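You operate a simulated robot arm through the tools that you are given. There is no shell and no other tool. Be economical: measure what you need, move in short steps, check, and stop when the job is done.

You are at the controls of a simulated two-armed robot. One attempt, no reset.

JOB
Put the blue worm screw on the top of the side table away on the second shelf from the bottom of the teal rack. Then turn the lower speed knob to 6. Then fetch the purple block and stand it on the top of the reject rack. Then put one of the flat bottles from the third shelf from the bottom of the blue rack on the top of the blue bench. Then put the yellow block on the third shelf from the bottom of the blue rack away on the top of the grey shelf at the end of the line. Then take the orange nozzle and put it on the third shelf from the bottom of the blue rack. Do these in the order given. Set down upright: purple block, flat bottle, orange nozzle.
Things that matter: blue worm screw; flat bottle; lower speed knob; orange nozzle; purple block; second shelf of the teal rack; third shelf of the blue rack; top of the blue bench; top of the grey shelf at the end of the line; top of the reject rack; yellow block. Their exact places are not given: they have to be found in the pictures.

It is judged by the outcome, as a careful person would: the job done as asked, and still so three seconds after it is handed in. It fails if anything else is knocked over, pushed out of place, dropped, spilled or broken.

ROBOT AND FRAMES
Two 7-joint arms with two-finger parallel grippers on one trunk, on a base that drives. Base frame: it is fixed to the floor where the robot stands at the start and does not move with it; the origin is under the middle of the robot, x ahead of it, y to its left, z up. Units: cm, rad, N and s.
The left shoulder is at the start at [5, 17.7, 117.9], the right one opposite. With the tool pointing down near the work surface each hand reaches from about 10 to 66 cm from the robot's upright axis, wherever it stands, measured 20 degrees to its own side. Places, roughly: flat bottle [-325, 825, 125]; lower speed knob [60, 20, 120]; orange nozzle (4x4x6 cm) [-330, 870, 70]; purple block [-325, 625, 75]; second shelf of the teal rack [-120, 990, 80]; third shelf of the blue rack [-350, 800, 120]; top of the blue bench [-330, 660, 80]; top of the grey shelf at the end of the line [60, -110, 70]; top of the reject rack [-130, 160, 80]; yellow block [-350, 825, 125]. Payload 3.43 kg a hand.
Tool frame (each hand has its own): the origin (TCP) lies between the finger pads and is the grasp point; the fingertips stand 3.4 cm ahead of it; z points along the fingers, y is the line along which they close. Largest opening 12.8 cm; finger width 2.4, thickness 1.2; the body of the gripper, 4.8 by 13 cm, starts 9.6 cm behind the TCP.
Orientation is that of the tool frame in the base frame, as a unit quaternion [x, y, z, w]. With the fingers straight down and closing along the base's y, the tool's x points along the base's -x, its y along +y and its z along -z.

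CONTROLS
- The arms move only by the tool step_arm. It takes "left_motion", "right_motion" or both (then of equal length, played together; a hand with none holds still); each is a list of rows, each a list of 7 numbers: the turn, a rotation vector about the tool's x, y, z in rad, then the shift along the tool's x, y, z in cm, then the opening in per cent of the stroke, from 0 (shut) to 100 (fully open). In form: [[wx, wy, wz, tx, ty, tz, fingers], ...]. A call has 1 to 20 rows; each row is the pose to reach, as a shift and turn from the pose commanded when the call began, along the tool's axes at that moment. Rows are played at 5 a second. More than 5 cm and 0.15 rad between two rows, or a gripper value outside its range, and nothing of the call is played. A pose out of reach is approached as far as the arm can. The call stops where the force on the tool passes 40 N (or 10 N more than at its start, if that is more) or the arm is blocked; 0.2 s more then pass. The fingers move at their own pace (about 10.8 cm/s each) and stop on an object; they squeeze with about 39 N. The grip force told is the motor's: it shows also when the fingers shut on nothing. Time passes only in rows, and 0.2 s behind the last, so rows that repeat a pose let the fingers close. The reply holds the time, the measured pose of the TCP, the force on the tool along the base axes, the opening and the grip force, in the units named above and with some noise, with the torque about the TCP (base axes, N m) and any sound that the robot's microphone picked up.
- Cameras (640 x 400 px; columns grow to the right, rows downward): "scene" is now at [16.37, 2.07, 137.23]; the picture's right is [0.22, -0.98, 0.00], its down [-0.26, -0.06, -0.96] and it looks along [0.94, 0.21, -0.26] (base axes); focal length 214 px, centre (320, 200). "left" rides on the left gripper at [7.6, 1.1, -16] in its tool frame; the picture's right is [-0.15, 0.99, 0.00], its down [-0.88, -0.13, -0.46] and it looks along [-0.45, -0.07, 0.89] (tool axes); focal length 234 px, centre (320, 200). "right" rides on the right gripper at [7.6, -1.1, -16] in its tool frame; the picture's right is [0.15, 0.99, 0.00], its down [-0.88, 0.13, -0.46] and it looks along [-0.45, 0.07, 0.89] (tool axes); focal length 234 px, centre (320, 200).
- capture(camera): a new picture of that camera. It takes no simulated time.
- raise_lower(by): slides the trunk up (or, below 0, down) by that many cm; the arms and the scene camera ride with it, the base frame stays. It gives what a move gives, with no picture.
- roll_base(legs): drives the robot by 1 to 6 legs, each [ahead, turn to the left] in cm and rad, along the robot's own axes; the way and the turn of a leg run together, so that a leg with both is an arc; at most 150 cm and 3.142 rad a leg. The arms and the cameras ride along, it lands a little off, and it stops where it bumps. It gives what a move gives.
- turn_head(pan, tilt): turns the head with the scene camera to pan (to the left, within 1.396 rad either way) and tilt (down, from -0.506 to 1.204), counted from straight ahead of the robot. It gives what a move gives.
- measure_at(camera, pixels): there is no depth. For up to 12 entries [column, row, z] of the newest picture of that camera ("zoom" is the newest enlarged one), the place [x, y] in the base frame at which the ray of that pixel passes the height z, good to about 0.2 cm. It takes no simulated time.
- enlarge(camera, box): a new picture of the part [left, top, right, bottom] of that camera's present view, enlarged. It takes no simulated time.
- job_done(): hands the job in; it is judged then, once.

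Work in short steps. Measure before you move; look again where a grasp or a placing could have gone wrong, and mend it. You have 117 turns and 118 pictures in all, those below and enlarged ones among them. Open the grippers and draw the arms clear of the work before you hand the job in, unless the task says otherwise.

The tools are called after "Request:" as name(argument=value, ...) on one line, values as JSON. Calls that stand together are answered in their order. step_arm: Moves the arms, as the interface text tells. Its arguments: {"type":"object","properties":{"left_motion":{"type":"array"},"right_motion":{"type":"array"}},"required":[]} The other tools are called the same way: raise_lower (by) slides the trunk up or down; roll_base (legs) drives the base; turn_head (pan, tilt) turns the head that bears the scene camera; capture (camera) takes a picture; measure_at (camera, pixels) gives the place at which the rays of pixels pass given heights; enlarge (camera, box) takes an enlarged picture of a part of a camera's view; job_done () hands the job in.

At the start:

```text
t: 0.0
left_ee_pos: [40.23, 31.07, 114.89]
left_ee_rot: [-0.003, 1.0, 0.0, 0.0]
left_wrist_force: [0.1, 0.9, 0.3]
left_torque: [-0.01, 0.0, 0.01]
left_width: 12.8
left_grasp_force: 0.1
right_ee_pos: [30.07, -5.28, 139.1]
right_ee_rot: [-0.002, 1.0, 0.001, 0.001]
right_wrist_force: [-0.1, 0.2, 0.3]
right_torque: [0.01, 0.0, 0.01]
right_width: 12.81
right_grasp_force: 0.2
trunk travel left (down, up): [-35.0, 5.1]
robot x, y, heading: [-0.18, 0.04, -0.0]
head pan, tilt: [0.216, 0.265]
```

scene: 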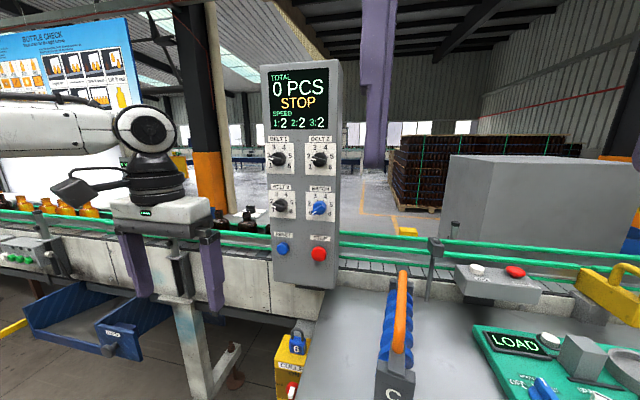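
right: 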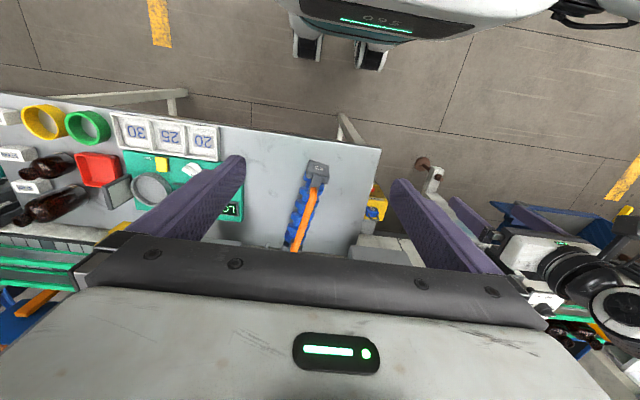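
left: 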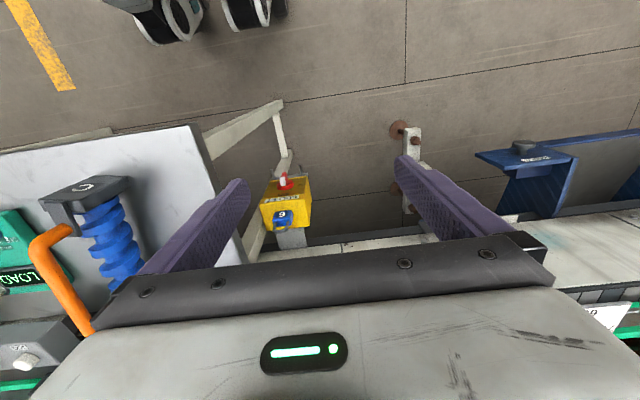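

The scene shows the blue screw with an orange handle near (400,330) and the panel with four knobs near (300,180). I enlarge both to see the details.

Request:
enlarge(camera="scene", box=[240, 50, 360, 290])

Request:
enlarge(camera="scene", box=[260, 240, 500, 400])

```text
1.67 times, centred on (300, 170) of scene
```

zoom: 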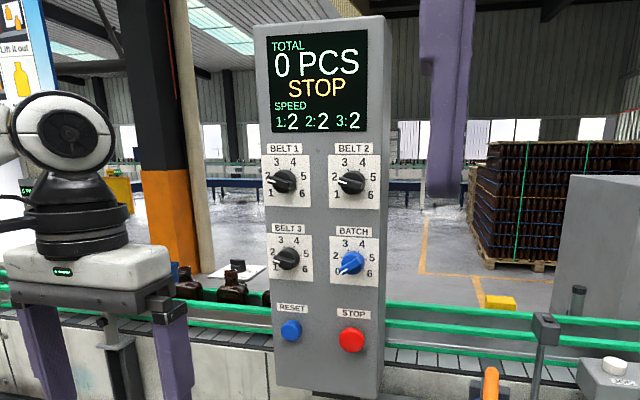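

```text
2.50 times, centred on (380, 320) of scene
```

zoom: 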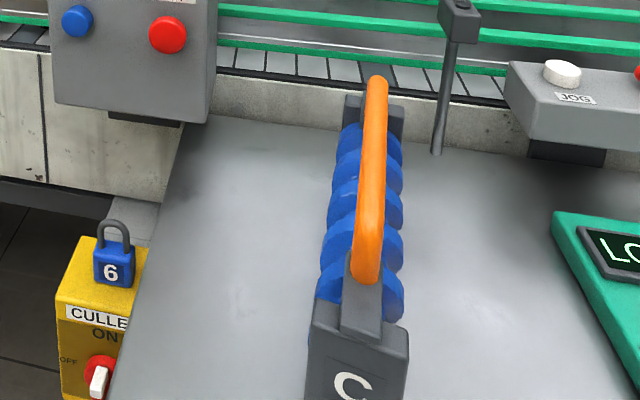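

The lower speed knob is BELT 3 at zoom (288,257), pointing at 2. I look down at the screw from the scene camera.

Request:
turn_head(pan=-0.1, tilt=0.75)

Request:
capture(camera="scene")

```text
t: 0.9
left_ee_pos: [40.33, 31.0, 115.03]
left_ee_rot: [-0.002, 1.0, 0.0, 0.0]
left_wrist_force: [0.0, 0.5, 0.3]
left_torque: [-0.03, 0.0, 0.01]
left_width: 12.84
left_grasp_force: 0.1
right_ee_pos: [30.03, -5.42, 139.05]
right_ee_rot: [-0.001, 1.0, 0.001, 0.001]
right_wrist_force: [0.4, -0.5, 0.8]
right_torque: [0.01, -0.02, 0.0]
right_width: 12.79
right_grasp_force: 0.0
trunk travel left (down, up): [-35.0, 5.1]
robot x, y, heading: [0.01, 0.44, 0.008]
head pan, tilt: [-0.099, 0.75]
```

```text
112 pictures are left
```

scene: 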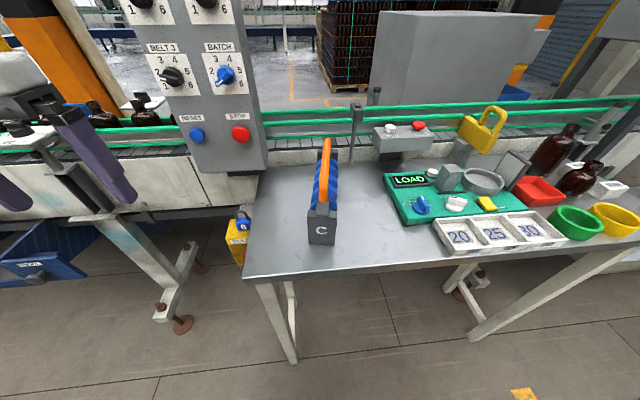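

I measure the block's front bottom edge, (308,241)-(334,244), and the handle's ends at candidate heights.

Request:
enlarge(camera="scene", box=[260, 120, 400, 260])

Request:
measure_at(camera="scene", pixels=[[308, 242, 70], [334, 244, 70], [310, 212, 80], [336, 214, 80], [322, 206, 85], [322, 206, 90], [327, 140, 85], [327, 140, 90], [245, 277, 70], [263, 165, 70], [316, 152, 80]])

```text
2.86 times, centred on (330, 190) of scene
```

zoom: 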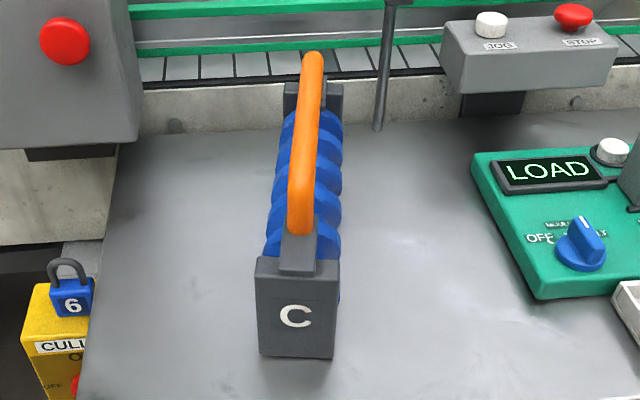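

```text
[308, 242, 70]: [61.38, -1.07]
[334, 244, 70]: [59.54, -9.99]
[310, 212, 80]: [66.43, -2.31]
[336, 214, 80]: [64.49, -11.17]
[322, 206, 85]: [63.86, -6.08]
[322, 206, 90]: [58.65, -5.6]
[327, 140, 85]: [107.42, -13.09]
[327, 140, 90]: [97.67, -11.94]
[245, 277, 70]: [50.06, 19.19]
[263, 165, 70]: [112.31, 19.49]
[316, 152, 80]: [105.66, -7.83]
```

The block is about 9 cm wide and 14 tall, with the handle above it. I look from the right wrist camera to triangulate the handle height.

Request:
enlarge(camera="right", box=[250, 140, 390, 270])

Request:
capture(camera="left")

```text
3.08 times, centred on (320, 205) of right
```

zoom: 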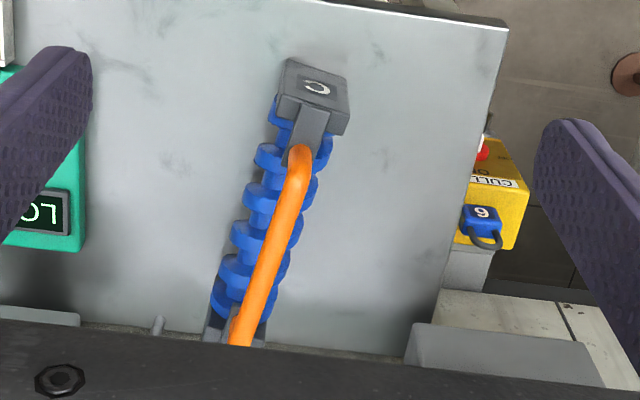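

```text
109 pictures are left
```

left: 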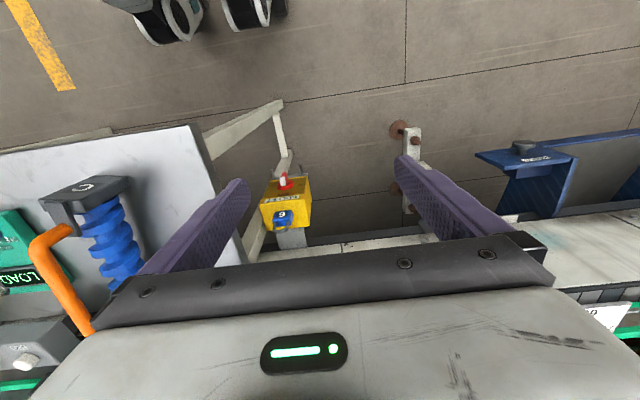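

I measure the handle's front bend at zoom (298,155) and a farther point (250,310) at several heights, plus the left picture's front bend (50,232).

Request:
measure_at(camera="zoom", pixels=[[298, 155, 84], [298, 155, 88], [298, 155, 92], [298, 155, 96], [250, 310, 84], [250, 310, 88], [250, 310, 92], [250, 310, 96]])

Request:
measure_at(camera="left", pixels=[[45, 236, 84], [45, 236, 88], [45, 236, 92], [45, 236, 96], [80, 325, 84], [80, 325, 92]])

Request:
measure_at(camera="scene", pixels=[[322, 185, 84], [322, 185, 88], [322, 185, 92], [322, 185, 96], [327, 142, 84], [327, 142, 92]])

```text
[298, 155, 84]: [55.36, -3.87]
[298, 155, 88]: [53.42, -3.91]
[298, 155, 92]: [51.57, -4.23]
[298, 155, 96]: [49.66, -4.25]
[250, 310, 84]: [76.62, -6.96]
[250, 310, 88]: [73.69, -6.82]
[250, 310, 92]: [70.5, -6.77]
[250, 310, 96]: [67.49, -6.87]
```

```text
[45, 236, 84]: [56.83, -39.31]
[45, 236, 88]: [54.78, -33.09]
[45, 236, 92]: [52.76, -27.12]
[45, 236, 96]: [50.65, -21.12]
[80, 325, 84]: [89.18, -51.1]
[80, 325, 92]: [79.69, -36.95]
```

```text
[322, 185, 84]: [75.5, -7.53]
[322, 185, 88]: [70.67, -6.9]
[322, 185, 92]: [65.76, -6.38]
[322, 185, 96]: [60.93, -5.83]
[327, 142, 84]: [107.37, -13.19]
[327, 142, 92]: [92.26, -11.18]
```

The rays meet at z ≈ 107 for the handle, so the table is higher than assumed. I measure the table corner and block bottom in two views to get the table's height.

Request:
measure_at(camera="left", pixels=[[193, 126, 70], [193, 126, 80], [193, 126, 90]])

Request:
measure_at(camera="scene", pixels=[[245, 274, 70], [245, 274, 80], [245, 274, 90], [321, 243, 84], [321, 243, 88], [321, 243, 92], [327, 142, 106], [327, 142, 108]])

Request:
measure_at(camera="zoom", pixels=[[275, 235, 104], [275, 235, 108], [240, 345, 104], [240, 345, 108], [298, 150, 106], [507, 30, 70], [507, 30, 80], [507, 30, 90]])

```text
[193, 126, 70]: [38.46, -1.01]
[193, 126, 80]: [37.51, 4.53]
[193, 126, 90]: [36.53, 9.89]
```

```text
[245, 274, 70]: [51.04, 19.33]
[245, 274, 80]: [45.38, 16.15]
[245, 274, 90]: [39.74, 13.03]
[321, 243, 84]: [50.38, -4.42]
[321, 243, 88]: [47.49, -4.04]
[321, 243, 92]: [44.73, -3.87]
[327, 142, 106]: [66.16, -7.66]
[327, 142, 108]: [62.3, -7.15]
```

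```text
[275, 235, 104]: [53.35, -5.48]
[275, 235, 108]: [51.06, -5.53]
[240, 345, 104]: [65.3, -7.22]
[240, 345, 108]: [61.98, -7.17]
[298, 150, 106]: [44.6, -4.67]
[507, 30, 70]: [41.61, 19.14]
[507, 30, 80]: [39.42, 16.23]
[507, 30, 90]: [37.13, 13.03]
```

Table top is z ≈ 93 and the handle bar runs from about (44.6,-4.7) to (63,-7.3) at z ≈ 107. I bring the right hand to a pre-grasp pitched 50° forward and yawed along the bar, 10 cm back from the bar's middle.

Request:
step_arm(right_motion=[[0.008, -0.109, 0.016, -2.1, 0.06, 3.2, 60], [0.015, -0.217, 0.033, -4.2, 0.12, 6.4, 60], [0.023, -0.326, 0.049, -6.3, 0.18, 9.6, 60], [0.03, -0.434, 0.065, -8.4, 0.25, 12.9, 60], [0.038, -0.543, 0.082, -10.5, 0.3, 16.1, 60], [0.046, -0.651, 0.098, -12.5, 0.37, 19.3, 60], [0.053, -0.76, 0.115, -14.6, 0.43, 22.5, 60], [0.061, -0.8686, 0.131, -16.7, 0.5, 25.8, 60], [0.061, -0.8686, 0.131, -16.7, 0.5, 25.8, 60]])

Request:
capture(camera="right")

Request:
capture(camera="scene")

```text
t: 1.9
left_ee_pos: [40.46, 31.01, 115.09]
left_ee_rot: [-0.002, 1.0, 0.0, 0.0]
left_wrist_force: [0.7, 0.2, 0.4]
left_torque: [0.04, -0.01, -0.03]
left_width: 12.78
left_grasp_force: 0.1
right_ee_pos: [36.99, -5.09, 128.54]
right_ee_rot: [0.021, 0.983, -0.008, 0.184]
right_wrist_force: [-8.4, -27.3, 7.8]
right_torque: [3.78, -0.23, 3.63]
right_width: 7.65
right_grasp_force: 0.1
trunk travel left (down, up): [-35.0, 5.1]
robot x, y, heading: [-0.1, 0.1, 0.004]
head pan, tilt: [-0.099, 0.75]
stopped in row 4 (right hand): the force on the tool passed its limit (the readings are from after the stop); the commanded pose is now the measured one
```

```text
108 pictures are left
```

right: 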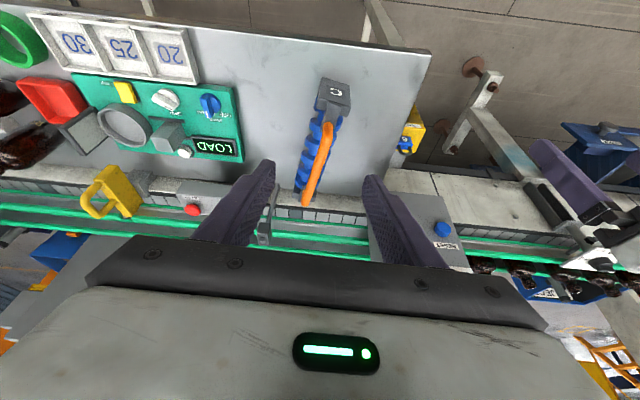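

```text
107 pictures are left
```

scene: 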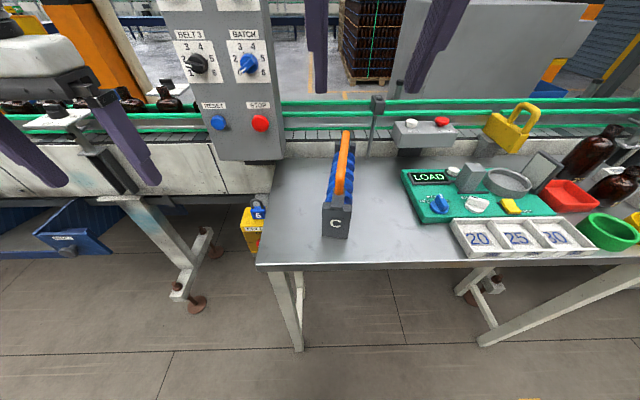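

The stop looks like the right wrist touching the head while pitching back (side force, hand is close to the head). I swing it out to the right first, lower, then finish the pitch.

Request:
step_arm(right_motion=[[0, 0, 0, -0.9, -4, 0.4, 60], [0, 0, 0, -1.9, -8, 0.7, 60], [0, 0, 0, -2.6, -11, 4.2, 60], [0, 0, 0, -3.2, -11, 8.2, 60], [0, 0, 0, -3.8, -9, 12.2, 60], [0.012, -0.125, 0.02, -4.2, -6, 15.5, 60], [0.025, -0.25, 0.04, -4.0, -3, 16.5, 60], [0.037, -0.375, 0.06, -3.7, 0, 17.2, 60], [0.05, -0.499, 0.083, -3.5, 0.2, 17.6, 60], [0.05, -0.499, 0.083, -3.5, 0.2, 17.6, 60]])

Request:
capture(camera="right")

Request:
capture(camera="scene")

```text
t: 4.0
left_ee_pos: [40.5, 31.01, 114.96]
left_ee_rot: [-0.002, 1.0, 0.0, 0.0]
left_wrist_force: [0.1, 0.4, -0.6]
left_torque: [-0.01, 0.01, -0.01]
left_width: 12.81
left_grasp_force: 0.0
right_ee_pos: [46.91, -5.29, 113.02]
right_ee_rot: [0.064, 0.904, -0.031, 0.421]
right_wrist_force: [-0.1, -0.1, 0.2]
right_torque: [0.02, 0.0, 0.03]
right_width: 7.69
right_grasp_force: 0.1
trunk travel left (down, up): [-35.0, 5.1]
robot x, y, heading: [0.32, 0.27, 0.003]
head pan, tilt: [-0.099, 0.75]
```

```text
106 pictures are left
```

right: 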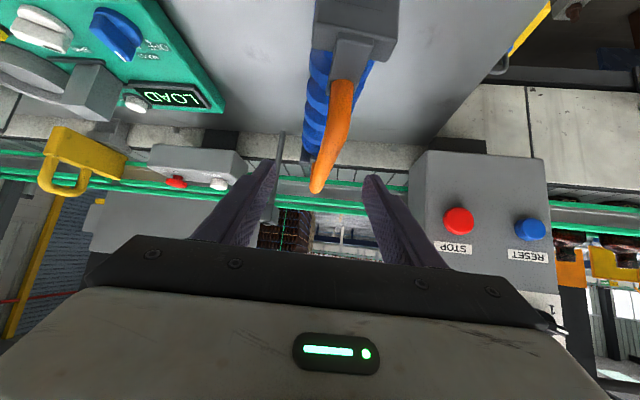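

```text
105 pictures are left
```

scene: 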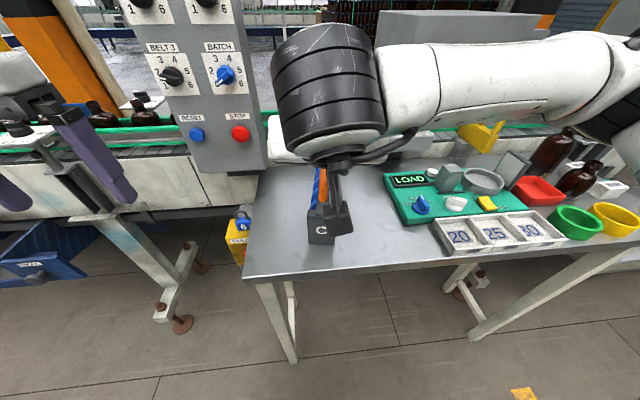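

The bar lies between the fingers in the right picture, from (342,85) to (315,190). I measure it at z = 107 to check the alignment.

Request:
measure_at(camera="right", pixels=[[342, 90, 107], [335, 130, 107], [327, 160, 107], [316, 188, 107], [316, 188, 105]])

```text
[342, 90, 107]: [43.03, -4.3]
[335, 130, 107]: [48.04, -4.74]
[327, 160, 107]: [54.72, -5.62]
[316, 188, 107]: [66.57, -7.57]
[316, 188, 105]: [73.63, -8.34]
```

The bar's middle is at about (54.5,-5.7). I advance 9.9 cm along the fingers with a 0.6 cm sideways correction, then close.

Request:
step_arm(right_motion=[[0, 0, 0, 0, 0.3, 3.3, 60], [0, 0, 0, 0, 0.6, 6.6, 60], [0, 0, 0, 0, 0.6, 9.9, 60], [0, 0, 0, 0, 0.6, 9.9, 60], [0, 0, 0, 0, 0.6, 9.9, 0], [0, 0, 0, 0, 0.6, 9.9, 0], [0, 0, 0, 0, 0.6, 9.9, 0]])

Request:
capture(camera="right")

```text
t: 5.7
left_ee_pos: [40.36, 31.07, 114.94]
left_ee_rot: [-0.003, 1.0, 0.001, 0.0]
left_wrist_force: [0.4, -0.2, -0.4]
left_torque: [-0.01, 0.02, -0.02]
left_width: 12.82
left_grasp_force: 0.1
right_ee_pos: [54.33, -5.84, 106.61]
right_ee_rot: [0.065, 0.905, -0.032, 0.42]
right_wrist_force: [1.1, -1.9, -0.2]
right_torque: [0.01, -0.02, -0.25]
right_width: 1.73
right_grasp_force: 39.1
trunk travel left (down, up): [-35.0, 5.1]
robot x, y, heading: [-0.18, 0.27, 0.003]
head pan, tilt: [-0.099, 0.75]
```

```text
104 pictures are left
```

right: 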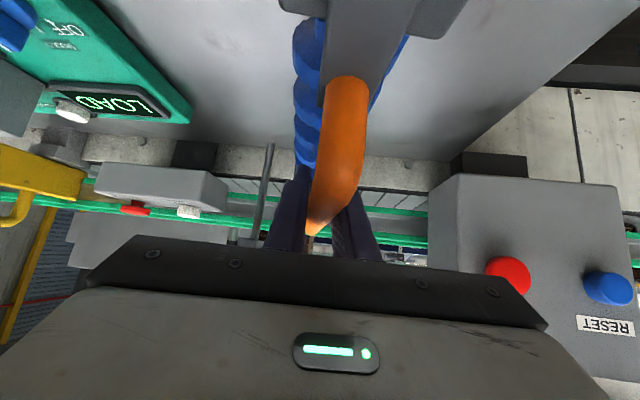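

The bar is held (1.73 cm, 39 N). I lift it 12 cm straight up.

Request:
step_arm(right_motion=[[0, 0, 0, -2.3, 0, -1.9, 0], [0, 0, 0, -4.6, 0, -3.9, 0], [0, 0, 0, -6.9, 0, -5.8, 0], [0, 0, 0, -9.2, 0, -7.7, 0], [0, 0, 0, -9.2, 0, -7.7, 0]])

Request:
turn_head(pan=1.39, tilt=0.25)

Request:
capture(camera="scene")

Request:
capture(camera="right")

```text
t: 6.8
left_ee_pos: [40.46, 30.98, 114.99]
left_ee_rot: [-0.002, 1.0, 0.0, 0.0]
left_wrist_force: [-0.5, -0.2, 0.6]
left_torque: [0.01, -0.01, 0.0]
left_width: 12.8
left_grasp_force: 0.1
right_ee_pos: [54.56, -5.93, 118.87]
right_ee_rot: [0.064, 0.905, -0.032, 0.419]
right_wrist_force: [0.5, -0.5, -8.2]
right_torque: [-0.02, -0.02, -0.01]
right_width: 1.76
right_grasp_force: 39.2
trunk travel left (down, up): [-35.0, 5.1]
robot x, y, heading: [-0.39, -0.01, -0.002]
head pan, tilt: [-0.099, 0.75]
```

```text
t: 8.4
left_ee_pos: [40.51, 30.98, 115.05]
left_ee_rot: [-0.003, 1.0, -0.001, 0.0]
left_wrist_force: [-1.4, -0.1, 0.5]
left_torque: [-0.01, 0.01, 0.0]
left_width: 12.8
left_grasp_force: 0.0
right_ee_pos: [54.67, -5.82, 118.77]
right_ee_rot: [0.065, 0.905, -0.032, 0.42]
right_wrist_force: [-0.2, 0.9, -8.6]
right_torque: [-0.02, -0.02, 0.0]
right_width: 1.72
right_grasp_force: 38.8
trunk travel left (down, up): [-35.0, 5.1]
robot x, y, heading: [0.09, 0.31, 0.002]
head pan, tilt: [1.389, 0.25]
```

```text
103 pictures are left
```

scene: 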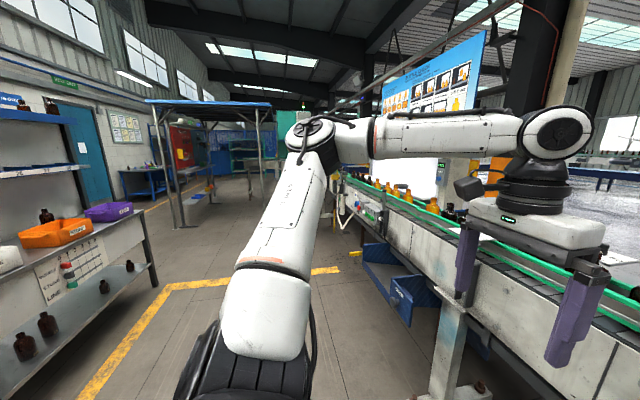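

```text
102 pictures are left
```

right: 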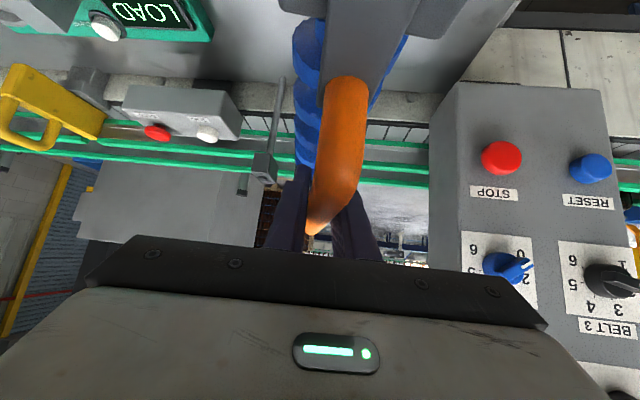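

The screw is held level (about 0.85 kg). The scene looks along +y: an aisle between the rack on the left and the line on the right; I measure floor points to plan the way.

Request:
measure_at(camera="scene", pixels=[[158, 287, 0], [185, 227, 0], [170, 290, 0], [338, 272, 0], [80, 395, 0], [362, 318, 0], [276, 196, 0], [248, 193, 0], [130, 197, 0], [210, 193, 0], [400, 330, 0], [335, 222, 0]])

Request:
enlarge(camera="scene", box=[100, 90, 360, 260])

```text
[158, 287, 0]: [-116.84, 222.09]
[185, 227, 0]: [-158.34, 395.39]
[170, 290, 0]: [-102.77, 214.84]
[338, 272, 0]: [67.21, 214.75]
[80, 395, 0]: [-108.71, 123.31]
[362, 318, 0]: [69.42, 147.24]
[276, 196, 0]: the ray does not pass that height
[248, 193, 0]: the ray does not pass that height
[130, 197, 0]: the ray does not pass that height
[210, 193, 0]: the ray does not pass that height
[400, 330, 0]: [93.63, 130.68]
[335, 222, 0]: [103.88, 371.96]
```

```text
2.35 times, centred on (230, 175) of scene
```

zoom: 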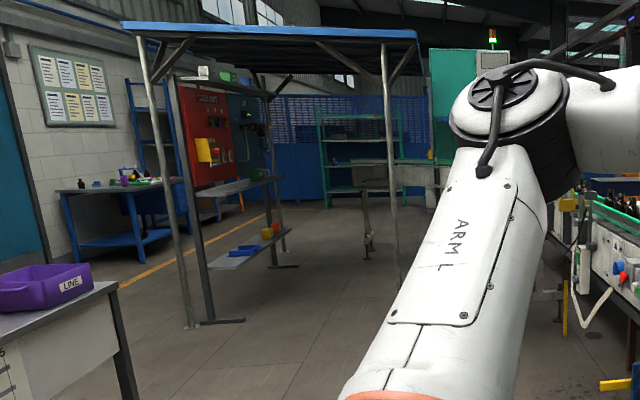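

The aisle is clear from about x = -105 to 65 for y up to 220. I back off 35 cm, turn left 90° and drive ahead 150 cm, then look.

Request:
roll_base(legs=[[-37, 0], [0, 1.571], [130, 0]])

Request:
turn_head(pan=0.25, tilt=0.15)

Request:
capture(camera="scene")

```text
t: 20.8
left_ee_pos: [-64.26, 171.8, 114.97]
left_ee_rot: [-0.7, 0.715, -0.001, 0.0]
left_wrist_force: [0.3, -0.2, 0.4]
left_torque: [0.01, 0.0, 0.0]
left_width: 12.81
left_grasp_force: 0.2
right_ee_pos: [-27.09, 184.93, 118.84]
right_ee_rot: [-0.585, 0.694, 0.269, 0.323]
right_wrist_force: [-0.3, -1.1, -9.0]
right_torque: [0.05, -0.02, 0.02]
right_width: 1.77
right_grasp_force: 39.0
trunk travel left (down, up): [-35.0, 5.1]
robot x, y, heading: [-34.47, 130.47, 1.543]
head pan, tilt: [1.389, 0.25]
```

```text
t: 22.1
left_ee_pos: [-64.27, 171.75, 115.04]
left_ee_rot: [-0.7, 0.714, 0.0, 0.0]
left_wrist_force: [0.0, 0.5, 1.0]
left_torque: [0.0, 0.03, 0.04]
left_width: 12.82
left_grasp_force: 0.1
right_ee_pos: [-26.91, 185.01, 118.79]
right_ee_rot: [-0.585, 0.694, 0.27, 0.323]
right_wrist_force: [-0.2, 0.5, -10.1]
right_torque: [0.02, -0.02, 0.02]
right_width: 1.78
right_grasp_force: 38.7
trunk travel left (down, up): [-35.0, 5.1]
robot x, y, heading: [-34.35, 130.83, 1.548]
head pan, tilt: [0.25, 0.15]
```

```text
100 pictures are left
```

scene: 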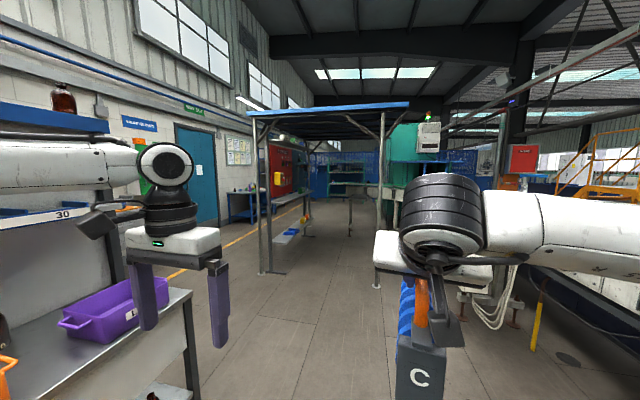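

Canopy posts stand at (262,272) and (377,286); I measure them and zoom to the teal rack behind.

Request:
measure_at(camera="scene", pixels=[[262, 273, 0], [377, 287, 0], [283, 271, 0], [298, 237, 0], [350, 235, 0], [232, 222, 0], [187, 400, 0], [305, 215, 0]])

Request:
enlarge(camera="scene", box=[220, 130, 420, 290])

```text
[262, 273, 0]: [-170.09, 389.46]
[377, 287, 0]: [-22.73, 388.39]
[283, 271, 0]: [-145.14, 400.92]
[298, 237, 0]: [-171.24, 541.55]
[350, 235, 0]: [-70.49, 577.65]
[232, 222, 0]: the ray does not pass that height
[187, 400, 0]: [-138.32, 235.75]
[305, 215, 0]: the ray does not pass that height
```

```text
2.50 times, centred on (320, 210) of scene
```

zoom: 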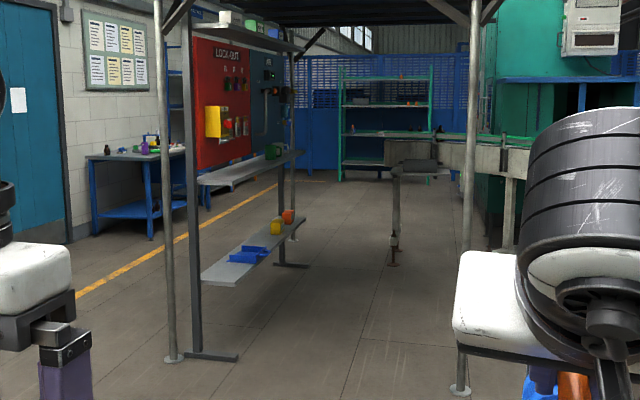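

Passage is between posts x = -145 (rack foot) and x = -23 at y ≈ 390. I drive diagonally to x ≈ -95 and straight on to y ≈ 460, then look again.

Request:
roll_base(legs=[[0, 0.265], [124, 0], [124, 0], [0, -0.24], [80, 0]])

Request:
turn_head(pan=0.1, tilt=0.3)

Request:
capture(camera="scene")

```text
t: 39.8
left_ee_pos: [-118.55, 491.45, 114.97]
left_ee_rot: [-0.707, 0.707, -0.001, 0.0]
left_wrist_force: [0.1, 0.7, -0.4]
left_torque: [-0.02, 0.0, 0.0]
left_width: 12.81
left_grasp_force: 0.2
right_ee_pos: [-81.52, 505.33, 118.84]
right_ee_rot: [-0.592, 0.688, 0.273, 0.319]
right_wrist_force: [0.1, 0.3, -9.6]
right_torque: [0.04, -0.06, -0.02]
right_width: 1.74
right_grasp_force: 39.6
trunk travel left (down, up): [-35.0, 5.1]
robot x, y, heading: [-87.68, 450.72, 1.564]
head pan, tilt: [0.25, 0.15]
```

```text
t: 40.5
left_ee_pos: [-118.6, 491.34, 115.03]
left_ee_rot: [0.707, -0.707, 0.0, 0.0]
left_wrist_force: [-0.2, 0.4, -0.6]
left_torque: [0.01, -0.01, -0.02]
left_width: 12.79
left_grasp_force: 0.2
right_ee_pos: [-81.5, 505.28, 118.84]
right_ee_rot: [-0.593, 0.687, 0.273, 0.319]
right_wrist_force: [1.0, -0.7, -9.0]
right_torque: [0.02, 0.01, -0.02]
right_width: 1.76
right_grasp_force: 39.1
trunk travel left (down, up): [-35.0, 5.1]
robot x, y, heading: [-87.56, 450.87, 1.57]
head pan, tilt: [0.099, 0.3]
```

```text
98 pictures are left
```

scene: 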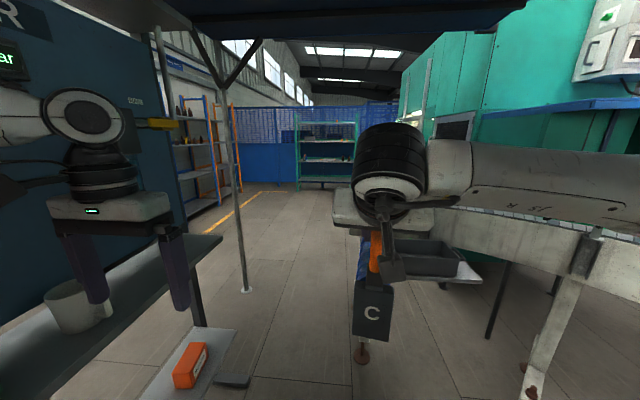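

The canopy's far post stands at (246,290) and the conveyor end leg at (361,358). I measure these and the shelf edge with the cup near the left hand.

Request:
measure_at(camera="scene", pixels=[[246, 291, 0], [361, 360, 0], [240, 383, 0], [78, 330, 93], [105, 305, 93], [222, 240, 93], [530, 392, 0], [352, 235, 85], [297, 190, 0], [345, 190, 0]])

```text
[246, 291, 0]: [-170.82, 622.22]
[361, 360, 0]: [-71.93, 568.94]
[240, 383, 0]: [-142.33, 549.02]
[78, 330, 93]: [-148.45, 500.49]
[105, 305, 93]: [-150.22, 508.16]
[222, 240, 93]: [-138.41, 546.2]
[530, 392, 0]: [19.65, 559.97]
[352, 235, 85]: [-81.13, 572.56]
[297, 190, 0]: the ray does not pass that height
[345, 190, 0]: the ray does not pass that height
```

The gap between shelf (-138,549) and conveyor end (-81,570) is too tight, while the strip left of the canopy (x ≈ -235) is wide. I back up and go around on that side.

Request:
roll_base(legs=[[-145, 0], [0, 1.571], [147, 0], [0, -1.571]])

Request:
turn_head(pan=0.0, tilt=0.2)

Request:
capture(camera="scene")

```text
t: 62.3
left_ee_pos: [-267.85, 350.43, 115.01]
left_ee_rot: [-0.697, 0.717, 0.0, 0.0]
left_wrist_force: [-0.1, 0.3, -0.1]
left_torque: [-0.01, -0.01, -0.02]
left_width: 12.8
left_grasp_force: 0.1
right_ee_pos: [-230.45, 363.28, 118.87]
right_ee_rot: [-0.582, 0.696, 0.269, 0.324]
right_wrist_force: [0.7, 0.2, -8.8]
right_torque: [0.04, 0.0, -0.01]
right_width: 1.76
right_grasp_force: 39.1
trunk travel left (down, up): [-35.0, 5.1]
robot x, y, heading: [-237.87, 308.62, 1.538]
head pan, tilt: [0.099, 0.3]
```

```text
t: 63.0
left_ee_pos: [-267.87, 350.36, 115.09]
left_ee_rot: [-0.697, 0.717, 0.0, -0.001]
left_wrist_force: [0.0, 1.1, 0.2]
left_torque: [0.0, -0.02, 0.03]
left_width: 12.77
left_grasp_force: 0.0
right_ee_pos: [-230.48, 363.32, 118.68]
right_ee_rot: [-0.583, 0.696, 0.267, 0.323]
right_wrist_force: [0.3, -1.1, -9.0]
right_torque: [0.02, 0.0, -0.02]
right_width: 1.75
right_grasp_force: 39.2
trunk travel left (down, up): [-35.0, 5.1]
robot x, y, heading: [-238.28, 308.91, 1.544]
head pan, tilt: [0.0, 0.201]
```

```text
97 pictures are left
```

scene: 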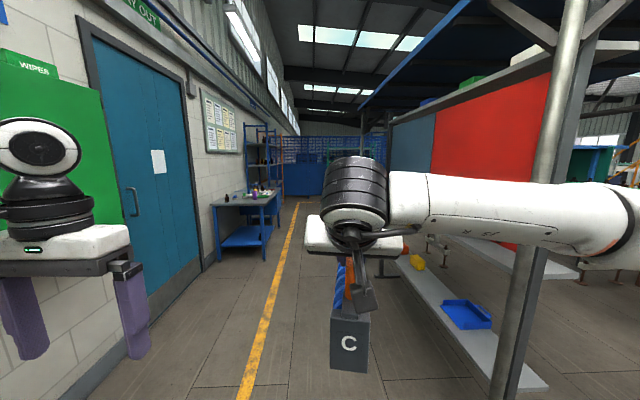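

I measure the corridor: wall base (200,275), bench leg (266,262), post foot region and lower shelf edge.

Request:
measure_at(camera="scene", pixels=[[200, 276, 0], [266, 262, 0], [240, 398, 0], [220, 262, 0], [497, 398, 0], [400, 265, 40], [495, 395, 40], [543, 270, 93], [230, 203, 80], [280, 195, 80]])

```text
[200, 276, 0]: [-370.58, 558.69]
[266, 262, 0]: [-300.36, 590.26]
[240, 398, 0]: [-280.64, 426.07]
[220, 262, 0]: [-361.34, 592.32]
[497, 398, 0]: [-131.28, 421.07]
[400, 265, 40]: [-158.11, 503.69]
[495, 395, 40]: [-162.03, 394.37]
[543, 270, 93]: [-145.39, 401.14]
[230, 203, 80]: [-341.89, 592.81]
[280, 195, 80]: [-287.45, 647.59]
```

The corridor is x from about -290 to -165; I drive ahead 450 cm along x ≈ -230 and look.

Request:
roll_base(legs=[[150, 0.0], [150, 0.02], [130, 0]])

Request:
turn_head(pan=-0.3, tilt=0.3)

Request:
capture(camera="scene")

Request:
turn_head(pan=1.1, tilt=0.3)

Request:
capture(camera="scene")

```text
t: 83.3
left_ee_pos: [-250.58, 774.16, 114.98]
left_ee_rot: [-0.693, 0.721, 0.0, 0.0]
left_wrist_force: [0.0, 0.1, 0.7]
left_torque: [-0.03, 0.02, -0.03]
left_width: 12.81
left_grasp_force: 0.0
right_ee_pos: [-213.17, 786.65, 118.71]
right_ee_rot: [-0.579, 0.698, 0.267, 0.325]
right_wrist_force: [0.9, 1.2, -8.7]
right_torque: [0.03, 0.0, 0.0]
right_width: 1.74
right_grasp_force: 38.6
trunk travel left (down, up): [-35.0, 5.1]
robot x, y, heading: [-221.7, 732.65, 1.524]
head pan, tilt: [0.0, 0.201]
```

```text
t: 84.1
left_ee_pos: [-250.7, 774.33, 115.05]
left_ee_rot: [-0.693, 0.721, 0.0, 0.0]
left_wrist_force: [-0.2, 0.3, -0.3]
left_torque: [0.02, 0.03, -0.01]
left_width: 12.79
left_grasp_force: 0.0
right_ee_pos: [-213.05, 786.67, 118.76]
right_ee_rot: [-0.579, 0.7, 0.265, 0.324]
right_wrist_force: [0.3, 0.1, -9.1]
right_torque: [0.01, 0.02, 0.0]
right_width: 1.74
right_grasp_force: 39.3
trunk travel left (down, up): [-35.0, 5.1]
robot x, y, heading: [-221.61, 732.54, 1.526]
head pan, tilt: [-0.3, 0.3]
```

```text
96 pictures are left
```

scene: 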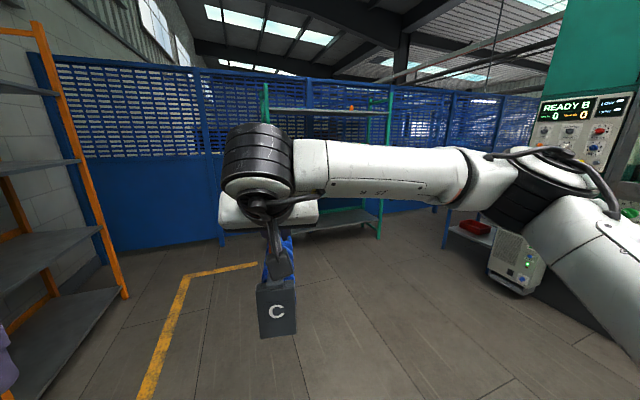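

```text
t: 85.6
left_ee_pos: [-250.71, 774.17, 115.07]
left_ee_rot: [-0.692, 0.722, 0.0, 0.0]
left_wrist_force: [0.1, -0.7, 0.6]
left_torque: [0.02, 0.02, -0.03]
left_width: 12.82
left_grasp_force: 0.0
right_ee_pos: [-213.08, 786.6, 118.78]
right_ee_rot: [-0.579, 0.699, 0.266, 0.324]
right_wrist_force: [-1.0, 0.3, -9.0]
right_torque: [0.07, -0.02, -0.02]
right_width: 1.74
right_grasp_force: 39.2
trunk travel left (down, up): [-35.0, 5.1]
robot x, y, heading: [-221.38, 732.24, 1.526]
head pan, tilt: [1.1, 0.3]
```

```text
95 pictures are left
```

scene: 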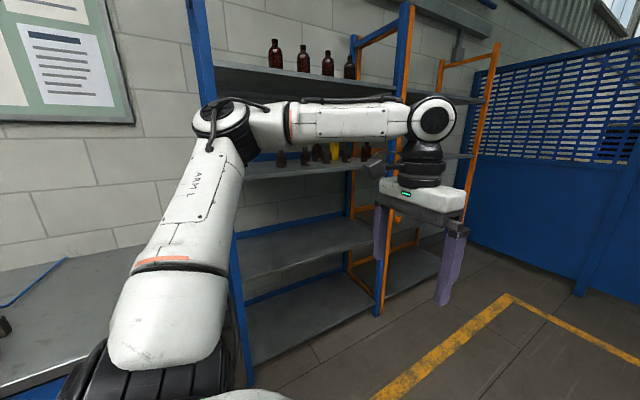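

The blue rack and teal rack are both in view. I drive toward the teal rack's front, stopping about 130 cm before it, facing +y.

Request:
roll_base(legs=[[0, -0.62], [77, 0], [77, 0], [0, 0.665]])

Request:
turn_head(pan=0.0, tilt=0.4)

Request:
capture(camera="scene")

```text
t: 97.0
left_ee_pos: [-155.08, 892.1, 114.88]
left_ee_rot: [-0.701, 0.713, 0.0, 0.0]
left_wrist_force: [0.7, -0.1, 1.3]
left_torque: [-0.01, 0.04, -0.03]
left_width: 12.8
left_grasp_force: 0.1
right_ee_pos: [-117.79, 905.29, 118.72]
right_ee_rot: [-0.587, 0.692, 0.27, 0.322]
right_wrist_force: [0.5, -0.4, -9.2]
right_torque: [0.04, 0.01, -0.03]
right_width: 1.76
right_grasp_force: 39.4
trunk travel left (down, up): [-35.0, 5.1]
robot x, y, heading: [-125.31, 851.04, 1.549]
head pan, tilt: [1.1, 0.3]
```

```text
t: 98.3
left_ee_pos: [-155.07, 891.99, 114.97]
left_ee_rot: [-0.701, 0.714, 0.0, 0.001]
left_wrist_force: [-0.3, 0.2, 0.7]
left_torque: [0.02, -0.02, 0.04]
left_width: 12.79
left_grasp_force: 0.2
right_ee_pos: [-117.71, 905.35, 118.76]
right_ee_rot: [-0.586, 0.693, 0.269, 0.322]
right_wrist_force: [-0.1, -0.6, -10.0]
right_torque: [0.0, 0.05, -0.02]
right_width: 1.77
right_grasp_force: 39.0
trunk travel left (down, up): [-35.0, 5.1]
robot x, y, heading: [-125.16, 850.63, 1.543]
head pan, tilt: [0.0, 0.4]
```

```text
94 pictures are left
```

scene: 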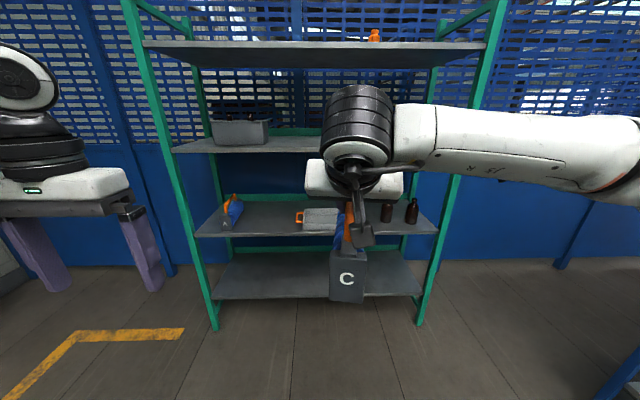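

The second shelf from the bottom (front edge row 235) already holds a blue screw at (232,212), a grey part at (318,218) and two bottles at (386,212),(411,212). I measure the rack's feet, the shelf edge and the objects.

Request:
measure_at(camera="scene", pixels=[[216, 331, 0], [419, 325, 0], [197, 237, 75], [197, 237, 80], [197, 237, 70], [436, 233, 75], [214, 299, 30], [214, 299, 25], [175, 153, 120], [175, 153, 115], [146, 43, 165], [240, 224, 78]])

Request:
enlarge(camera="scene", box=[190, 130, 450, 300])

```text
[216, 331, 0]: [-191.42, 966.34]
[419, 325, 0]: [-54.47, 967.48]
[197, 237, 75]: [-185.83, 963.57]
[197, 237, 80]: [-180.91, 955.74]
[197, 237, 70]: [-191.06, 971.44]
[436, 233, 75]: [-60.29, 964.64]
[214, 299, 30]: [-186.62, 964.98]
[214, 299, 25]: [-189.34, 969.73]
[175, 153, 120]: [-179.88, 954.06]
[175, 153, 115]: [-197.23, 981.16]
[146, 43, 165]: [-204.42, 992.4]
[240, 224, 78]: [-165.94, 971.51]
```

```text
2.35 times, centred on (320, 215) of scene
```

zoom: 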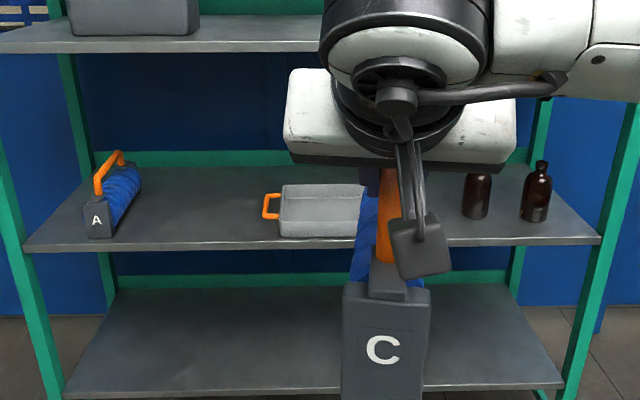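

Free space on the shelf lies between zoom x 143 and 262. I measure its bounds at the shelf height, and the shelf front/back edges.

Request:
measure_at(camera="zoom", pixels=[[28, 245, 74], [28, 245, 76], [200, 243, 75], [115, 237, 75], [140, 195, 75], [264, 217, 75], [280, 236, 75], [200, 166, 75], [30, 52, 115], [30, 52, 118], [200, 50, 115], [200, 50, 118]])

```text
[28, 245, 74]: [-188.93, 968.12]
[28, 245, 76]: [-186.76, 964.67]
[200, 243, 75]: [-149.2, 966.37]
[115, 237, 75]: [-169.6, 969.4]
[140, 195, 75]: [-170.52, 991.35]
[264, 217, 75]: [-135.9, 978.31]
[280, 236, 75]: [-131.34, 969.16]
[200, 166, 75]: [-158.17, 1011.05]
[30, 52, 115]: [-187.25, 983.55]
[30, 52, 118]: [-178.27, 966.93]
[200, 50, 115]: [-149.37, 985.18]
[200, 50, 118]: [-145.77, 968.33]
```

Shelf top z ≈ 75, front y = 967, next shelf underside ≈ 118; free gap x from -168 to -137. I draw the left hand back, drive to line the screw up with x ≈ -153, and lower the trunk.

Request:
step_arm(left_motion=[[0, 0, 0, 4, 0, -1, 50], [0, 0, 0, 8, 0, -2, 50], [0, 0, 0, 12, 0, -3, 50], [0, 0, 0, 16, 0, -4, 50], [0, 0, 0, 18, 0, -5, 50]])

Request:
roll_base(legs=[[0, 0.82], [49, 0], [0, -0.795]])

Request:
raise_lower(by=-25)

Request:
turn_head(pan=-0.05, tilt=0.35)

Request:
capture(camera="scene")

Request:
capture(camera="right")

```text
t: 99.5
left_ee_pos: [-155.44, 874.01, 120.07]
left_ee_rot: [-0.701, 0.713, 0.001, 0.0]
left_wrist_force: [-0.3, -0.6, 0.0]
left_torque: [0.0, 0.02, 0.01]
left_width: 6.4
left_grasp_force: 0.0
right_ee_pos: [-117.73, 905.18, 118.73]
right_ee_rot: [-0.587, 0.693, 0.27, 0.322]
right_wrist_force: [0.2, -0.2, -9.0]
right_torque: [0.01, -0.01, -0.02]
right_width: 1.76
right_grasp_force: 39.0
trunk travel left (down, up): [-35.0, 5.1]
robot x, y, heading: [-124.82, 850.96, 1.55]
head pan, tilt: [0.0, 0.4]
```

```text
t: 106.6
left_ee_pos: [-192.21, 906.24, 119.99]
left_ee_rot: [0.72, -0.694, 0.0, 0.0]
left_wrist_force: [-0.1, 0.2, -0.3]
left_torque: [-0.02, -0.01, -0.02]
left_width: 6.4
left_grasp_force: 0.1
right_ee_pos: [-156.44, 939.43, 118.71]
right_ee_rot: [-0.605, 0.677, 0.277, 0.314]
right_wrist_force: [0.1, 0.3, -8.5]
right_torque: [0.01, 0.01, 0.01]
right_width: 1.76
right_grasp_force: 39.0
trunk travel left (down, up): [-35.0, 5.1]
robot x, y, heading: [-160.64, 884.29, 1.606]
head pan, tilt: [0.0, 0.4]
```

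```text
t: 109.2
left_ee_pos: [-192.27, 906.23, 95.11]
left_ee_rot: [0.72, -0.694, 0.001, 0.0]
left_wrist_force: [-0.6, -0.2, -0.1]
left_torque: [0.03, -0.03, 0.02]
left_width: 6.42
left_grasp_force: 0.1
right_ee_pos: [-156.41, 939.4, 93.76]
right_ee_rot: [-0.606, 0.676, 0.278, 0.314]
right_wrist_force: [0.0, 0.2, -7.9]
right_torque: [-0.02, -0.05, 0.0]
right_width: 1.8
right_grasp_force: 39.2
trunk travel left (down, up): [-10.0, 30.1]
robot x, y, heading: [-160.62, 884.9, 1.6]
head pan, tilt: [0.0, 0.4]
```

```text
t: 109.8
left_ee_pos: [-192.37, 906.3, 94.99]
left_ee_rot: [0.72, -0.694, 0.0, 0.001]
left_wrist_force: [-0.3, -0.2, -0.2]
left_torque: [-0.03, 0.03, 0.04]
left_width: 6.4
left_grasp_force: 0.1
right_ee_pos: [-156.37, 939.35, 93.87]
right_ee_rot: [-0.606, 0.676, 0.278, 0.313]
right_wrist_force: [-0.3, -0.4, -8.2]
right_torque: [0.01, -0.02, -0.01]
right_width: 1.75
right_grasp_force: 38.9
trunk travel left (down, up): [-10.0, 30.1]
robot x, y, heading: [-160.67, 884.74, 1.6]
head pan, tilt: [-0.051, 0.351]
```

```text
92 pictures are left
```

scene: 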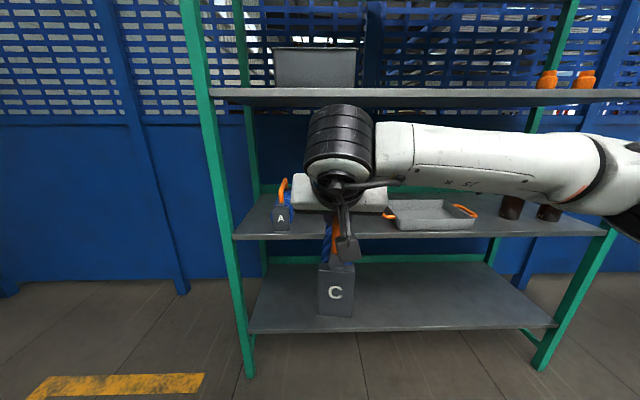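

```text
91 pictures are left
```

right: 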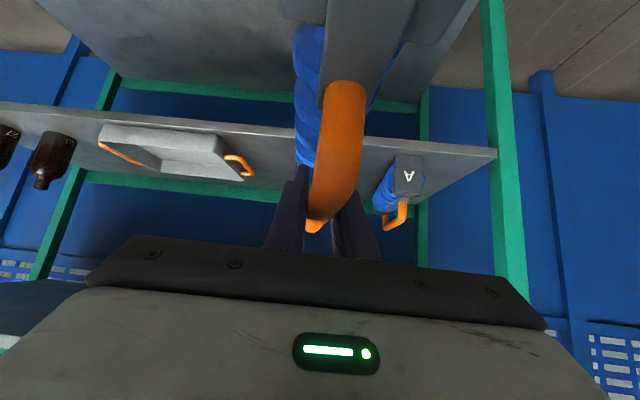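

The screw is 25 cm before the shelf, its bottom about z 80, and wrist top about z 114, below the 118 shelf. I shift it 4.5 cm right, lower 2 cm and drive in 42 cm.

Request:
step_arm(right_motion=[[0, 0, 0, 0.8, -2.2, 0.6, 0], [0, 0, 0, 1.5, -4.5, 1.3, 0], [0, 0, 0, 1.5, -4.5, 1.3, 0]])

Request:
roll_base(legs=[[42, 0]])

Request:
capture(camera="right")

Request:
capture(camera="scene")

```text
t: 110.6
left_ee_pos: [-192.31, 906.15, 94.97]
left_ee_rot: [0.72, -0.694, 0.0, 0.0]
left_wrist_force: [-0.8, -0.8, 0.4]
left_torque: [-0.04, 0.03, 0.03]
left_width: 6.39
left_grasp_force: 0.3
right_ee_pos: [-151.7, 938.82, 91.76]
right_ee_rot: [-0.606, 0.676, 0.278, 0.315]
right_wrist_force: [-0.6, 0.4, -8.1]
right_torque: [0.03, 0.02, -0.02]
right_width: 1.76
right_grasp_force: 38.9
trunk travel left (down, up): [-10.0, 30.1]
robot x, y, heading: [-160.25, 885.02, 1.604]
head pan, tilt: [-0.051, 0.351]
```

```text
t: 113.2
left_ee_pos: [-193.84, 947.92, 95.05]
left_ee_rot: [0.719, -0.695, 0.0, 0.0]
left_wrist_force: [-0.6, -0.8, 0.5]
left_torque: [0.03, 0.05, 0.02]
left_width: 6.4
left_grasp_force: 0.2
right_ee_pos: [-153.0, 980.49, 91.72]
right_ee_rot: [-0.606, 0.676, 0.278, 0.314]
right_wrist_force: [0.4, 0.9, -9.0]
right_torque: [-0.04, -0.01, -0.01]
right_width: 1.77
right_grasp_force: 39.3
trunk travel left (down, up): [-10.0, 30.1]
robot x, y, heading: [-161.83, 926.47, 1.598]
head pan, tilt: [-0.051, 0.351]
```

```text
90 pictures are left
```

right: 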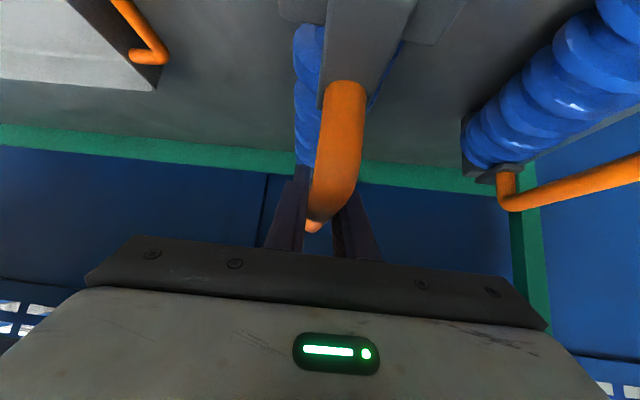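

```text
89 pictures are left
```

scene: 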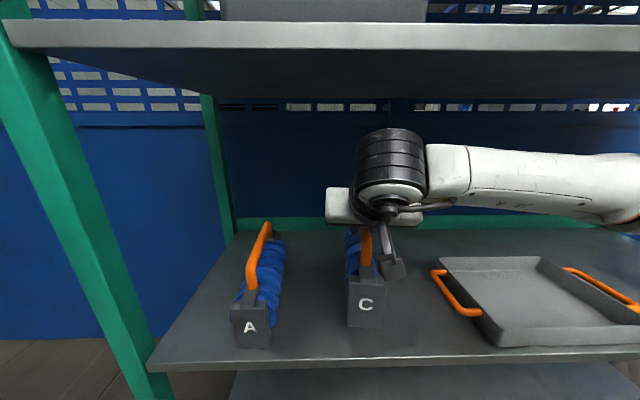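

The screw stands between A and the tray, clear of both. I lower it in small steps to the shelf.

Request:
step_arm(right_motion=[[0, 0, 0, 0.76, 0, 0.65, 0], [0, 0, 0, 1.53, 0, 1.29, 0], [0, 0, 0, 1.91, 0, 1.61, 0], [0, 0, 0, 2.29, 0, 1.94, 0], [0, 0, 0, 2.44, 0, 2.06, 0], [0, 0, 0, 2.44, 0, 2.06, 0]])

Request:
capture(camera="scene")

```text
t: 114.6
left_ee_pos: [-193.71, 947.86, 94.95]
left_ee_rot: [0.72, -0.694, 0.0, 0.0]
left_wrist_force: [0.6, 0.6, 0.4]
left_torque: [-0.01, -0.02, 0.0]
left_width: 6.39
left_grasp_force: 0.1
right_ee_pos: [-153.04, 980.63, 88.58]
right_ee_rot: [-0.606, 0.676, 0.277, 0.315]
right_wrist_force: [0.5, 0.3, -8.8]
right_torque: [0.01, 0.01, -0.02]
right_width: 1.78
right_grasp_force: 38.8
trunk travel left (down, up): [-10.0, 30.1]
robot x, y, heading: [-161.84, 926.6, 1.605]
head pan, tilt: [-0.051, 0.351]
```

```text
88 pictures are left
```

scene: 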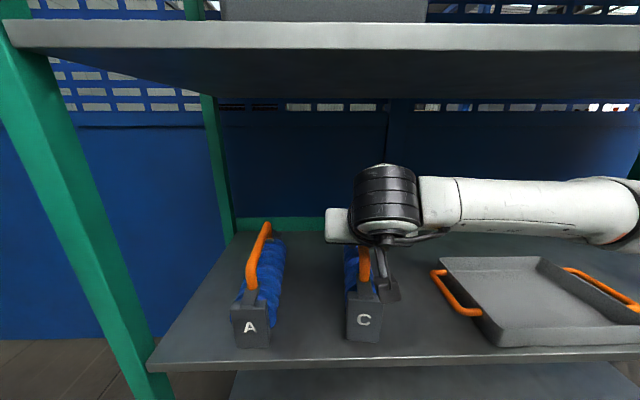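

The weight still hangs on the hand; I lower a further 0.8 cm slowly.

Request:
step_arm(right_motion=[[0, 0, 0, 0.15, 0, 0.13, 0], [0, 0, 0, 0.3, 0, 0.26, 0], [0, 0, 0, 0.46, 0, 0.39, 0], [0, 0, 0, 0.61, 0, 0.52, 0], [0, 0, 0, 0.61, 0, 0.52, 0]])

```text
t: 115.8
left_ee_pos: [-193.6, 947.87, 95.04]
left_ee_rot: [0.72, -0.694, -0.001, 0.0]
left_wrist_force: [-0.3, -0.6, -0.2]
left_torque: [0.03, -0.04, -0.02]
left_width: 6.39
left_grasp_force: 0.1
right_ee_pos: [-152.97, 980.48, 87.72]
right_ee_rot: [-0.606, 0.676, 0.278, 0.314]
right_wrist_force: [-0.2, -0.5, -8.7]
right_torque: [0.03, -0.05, -0.04]
right_width: 1.76
right_grasp_force: 39.0
trunk travel left (down, up): [-10.0, 30.1]
robot x, y, heading: [-161.71, 926.3, 1.604]
head pan, tilt: [-0.051, 0.351]
```

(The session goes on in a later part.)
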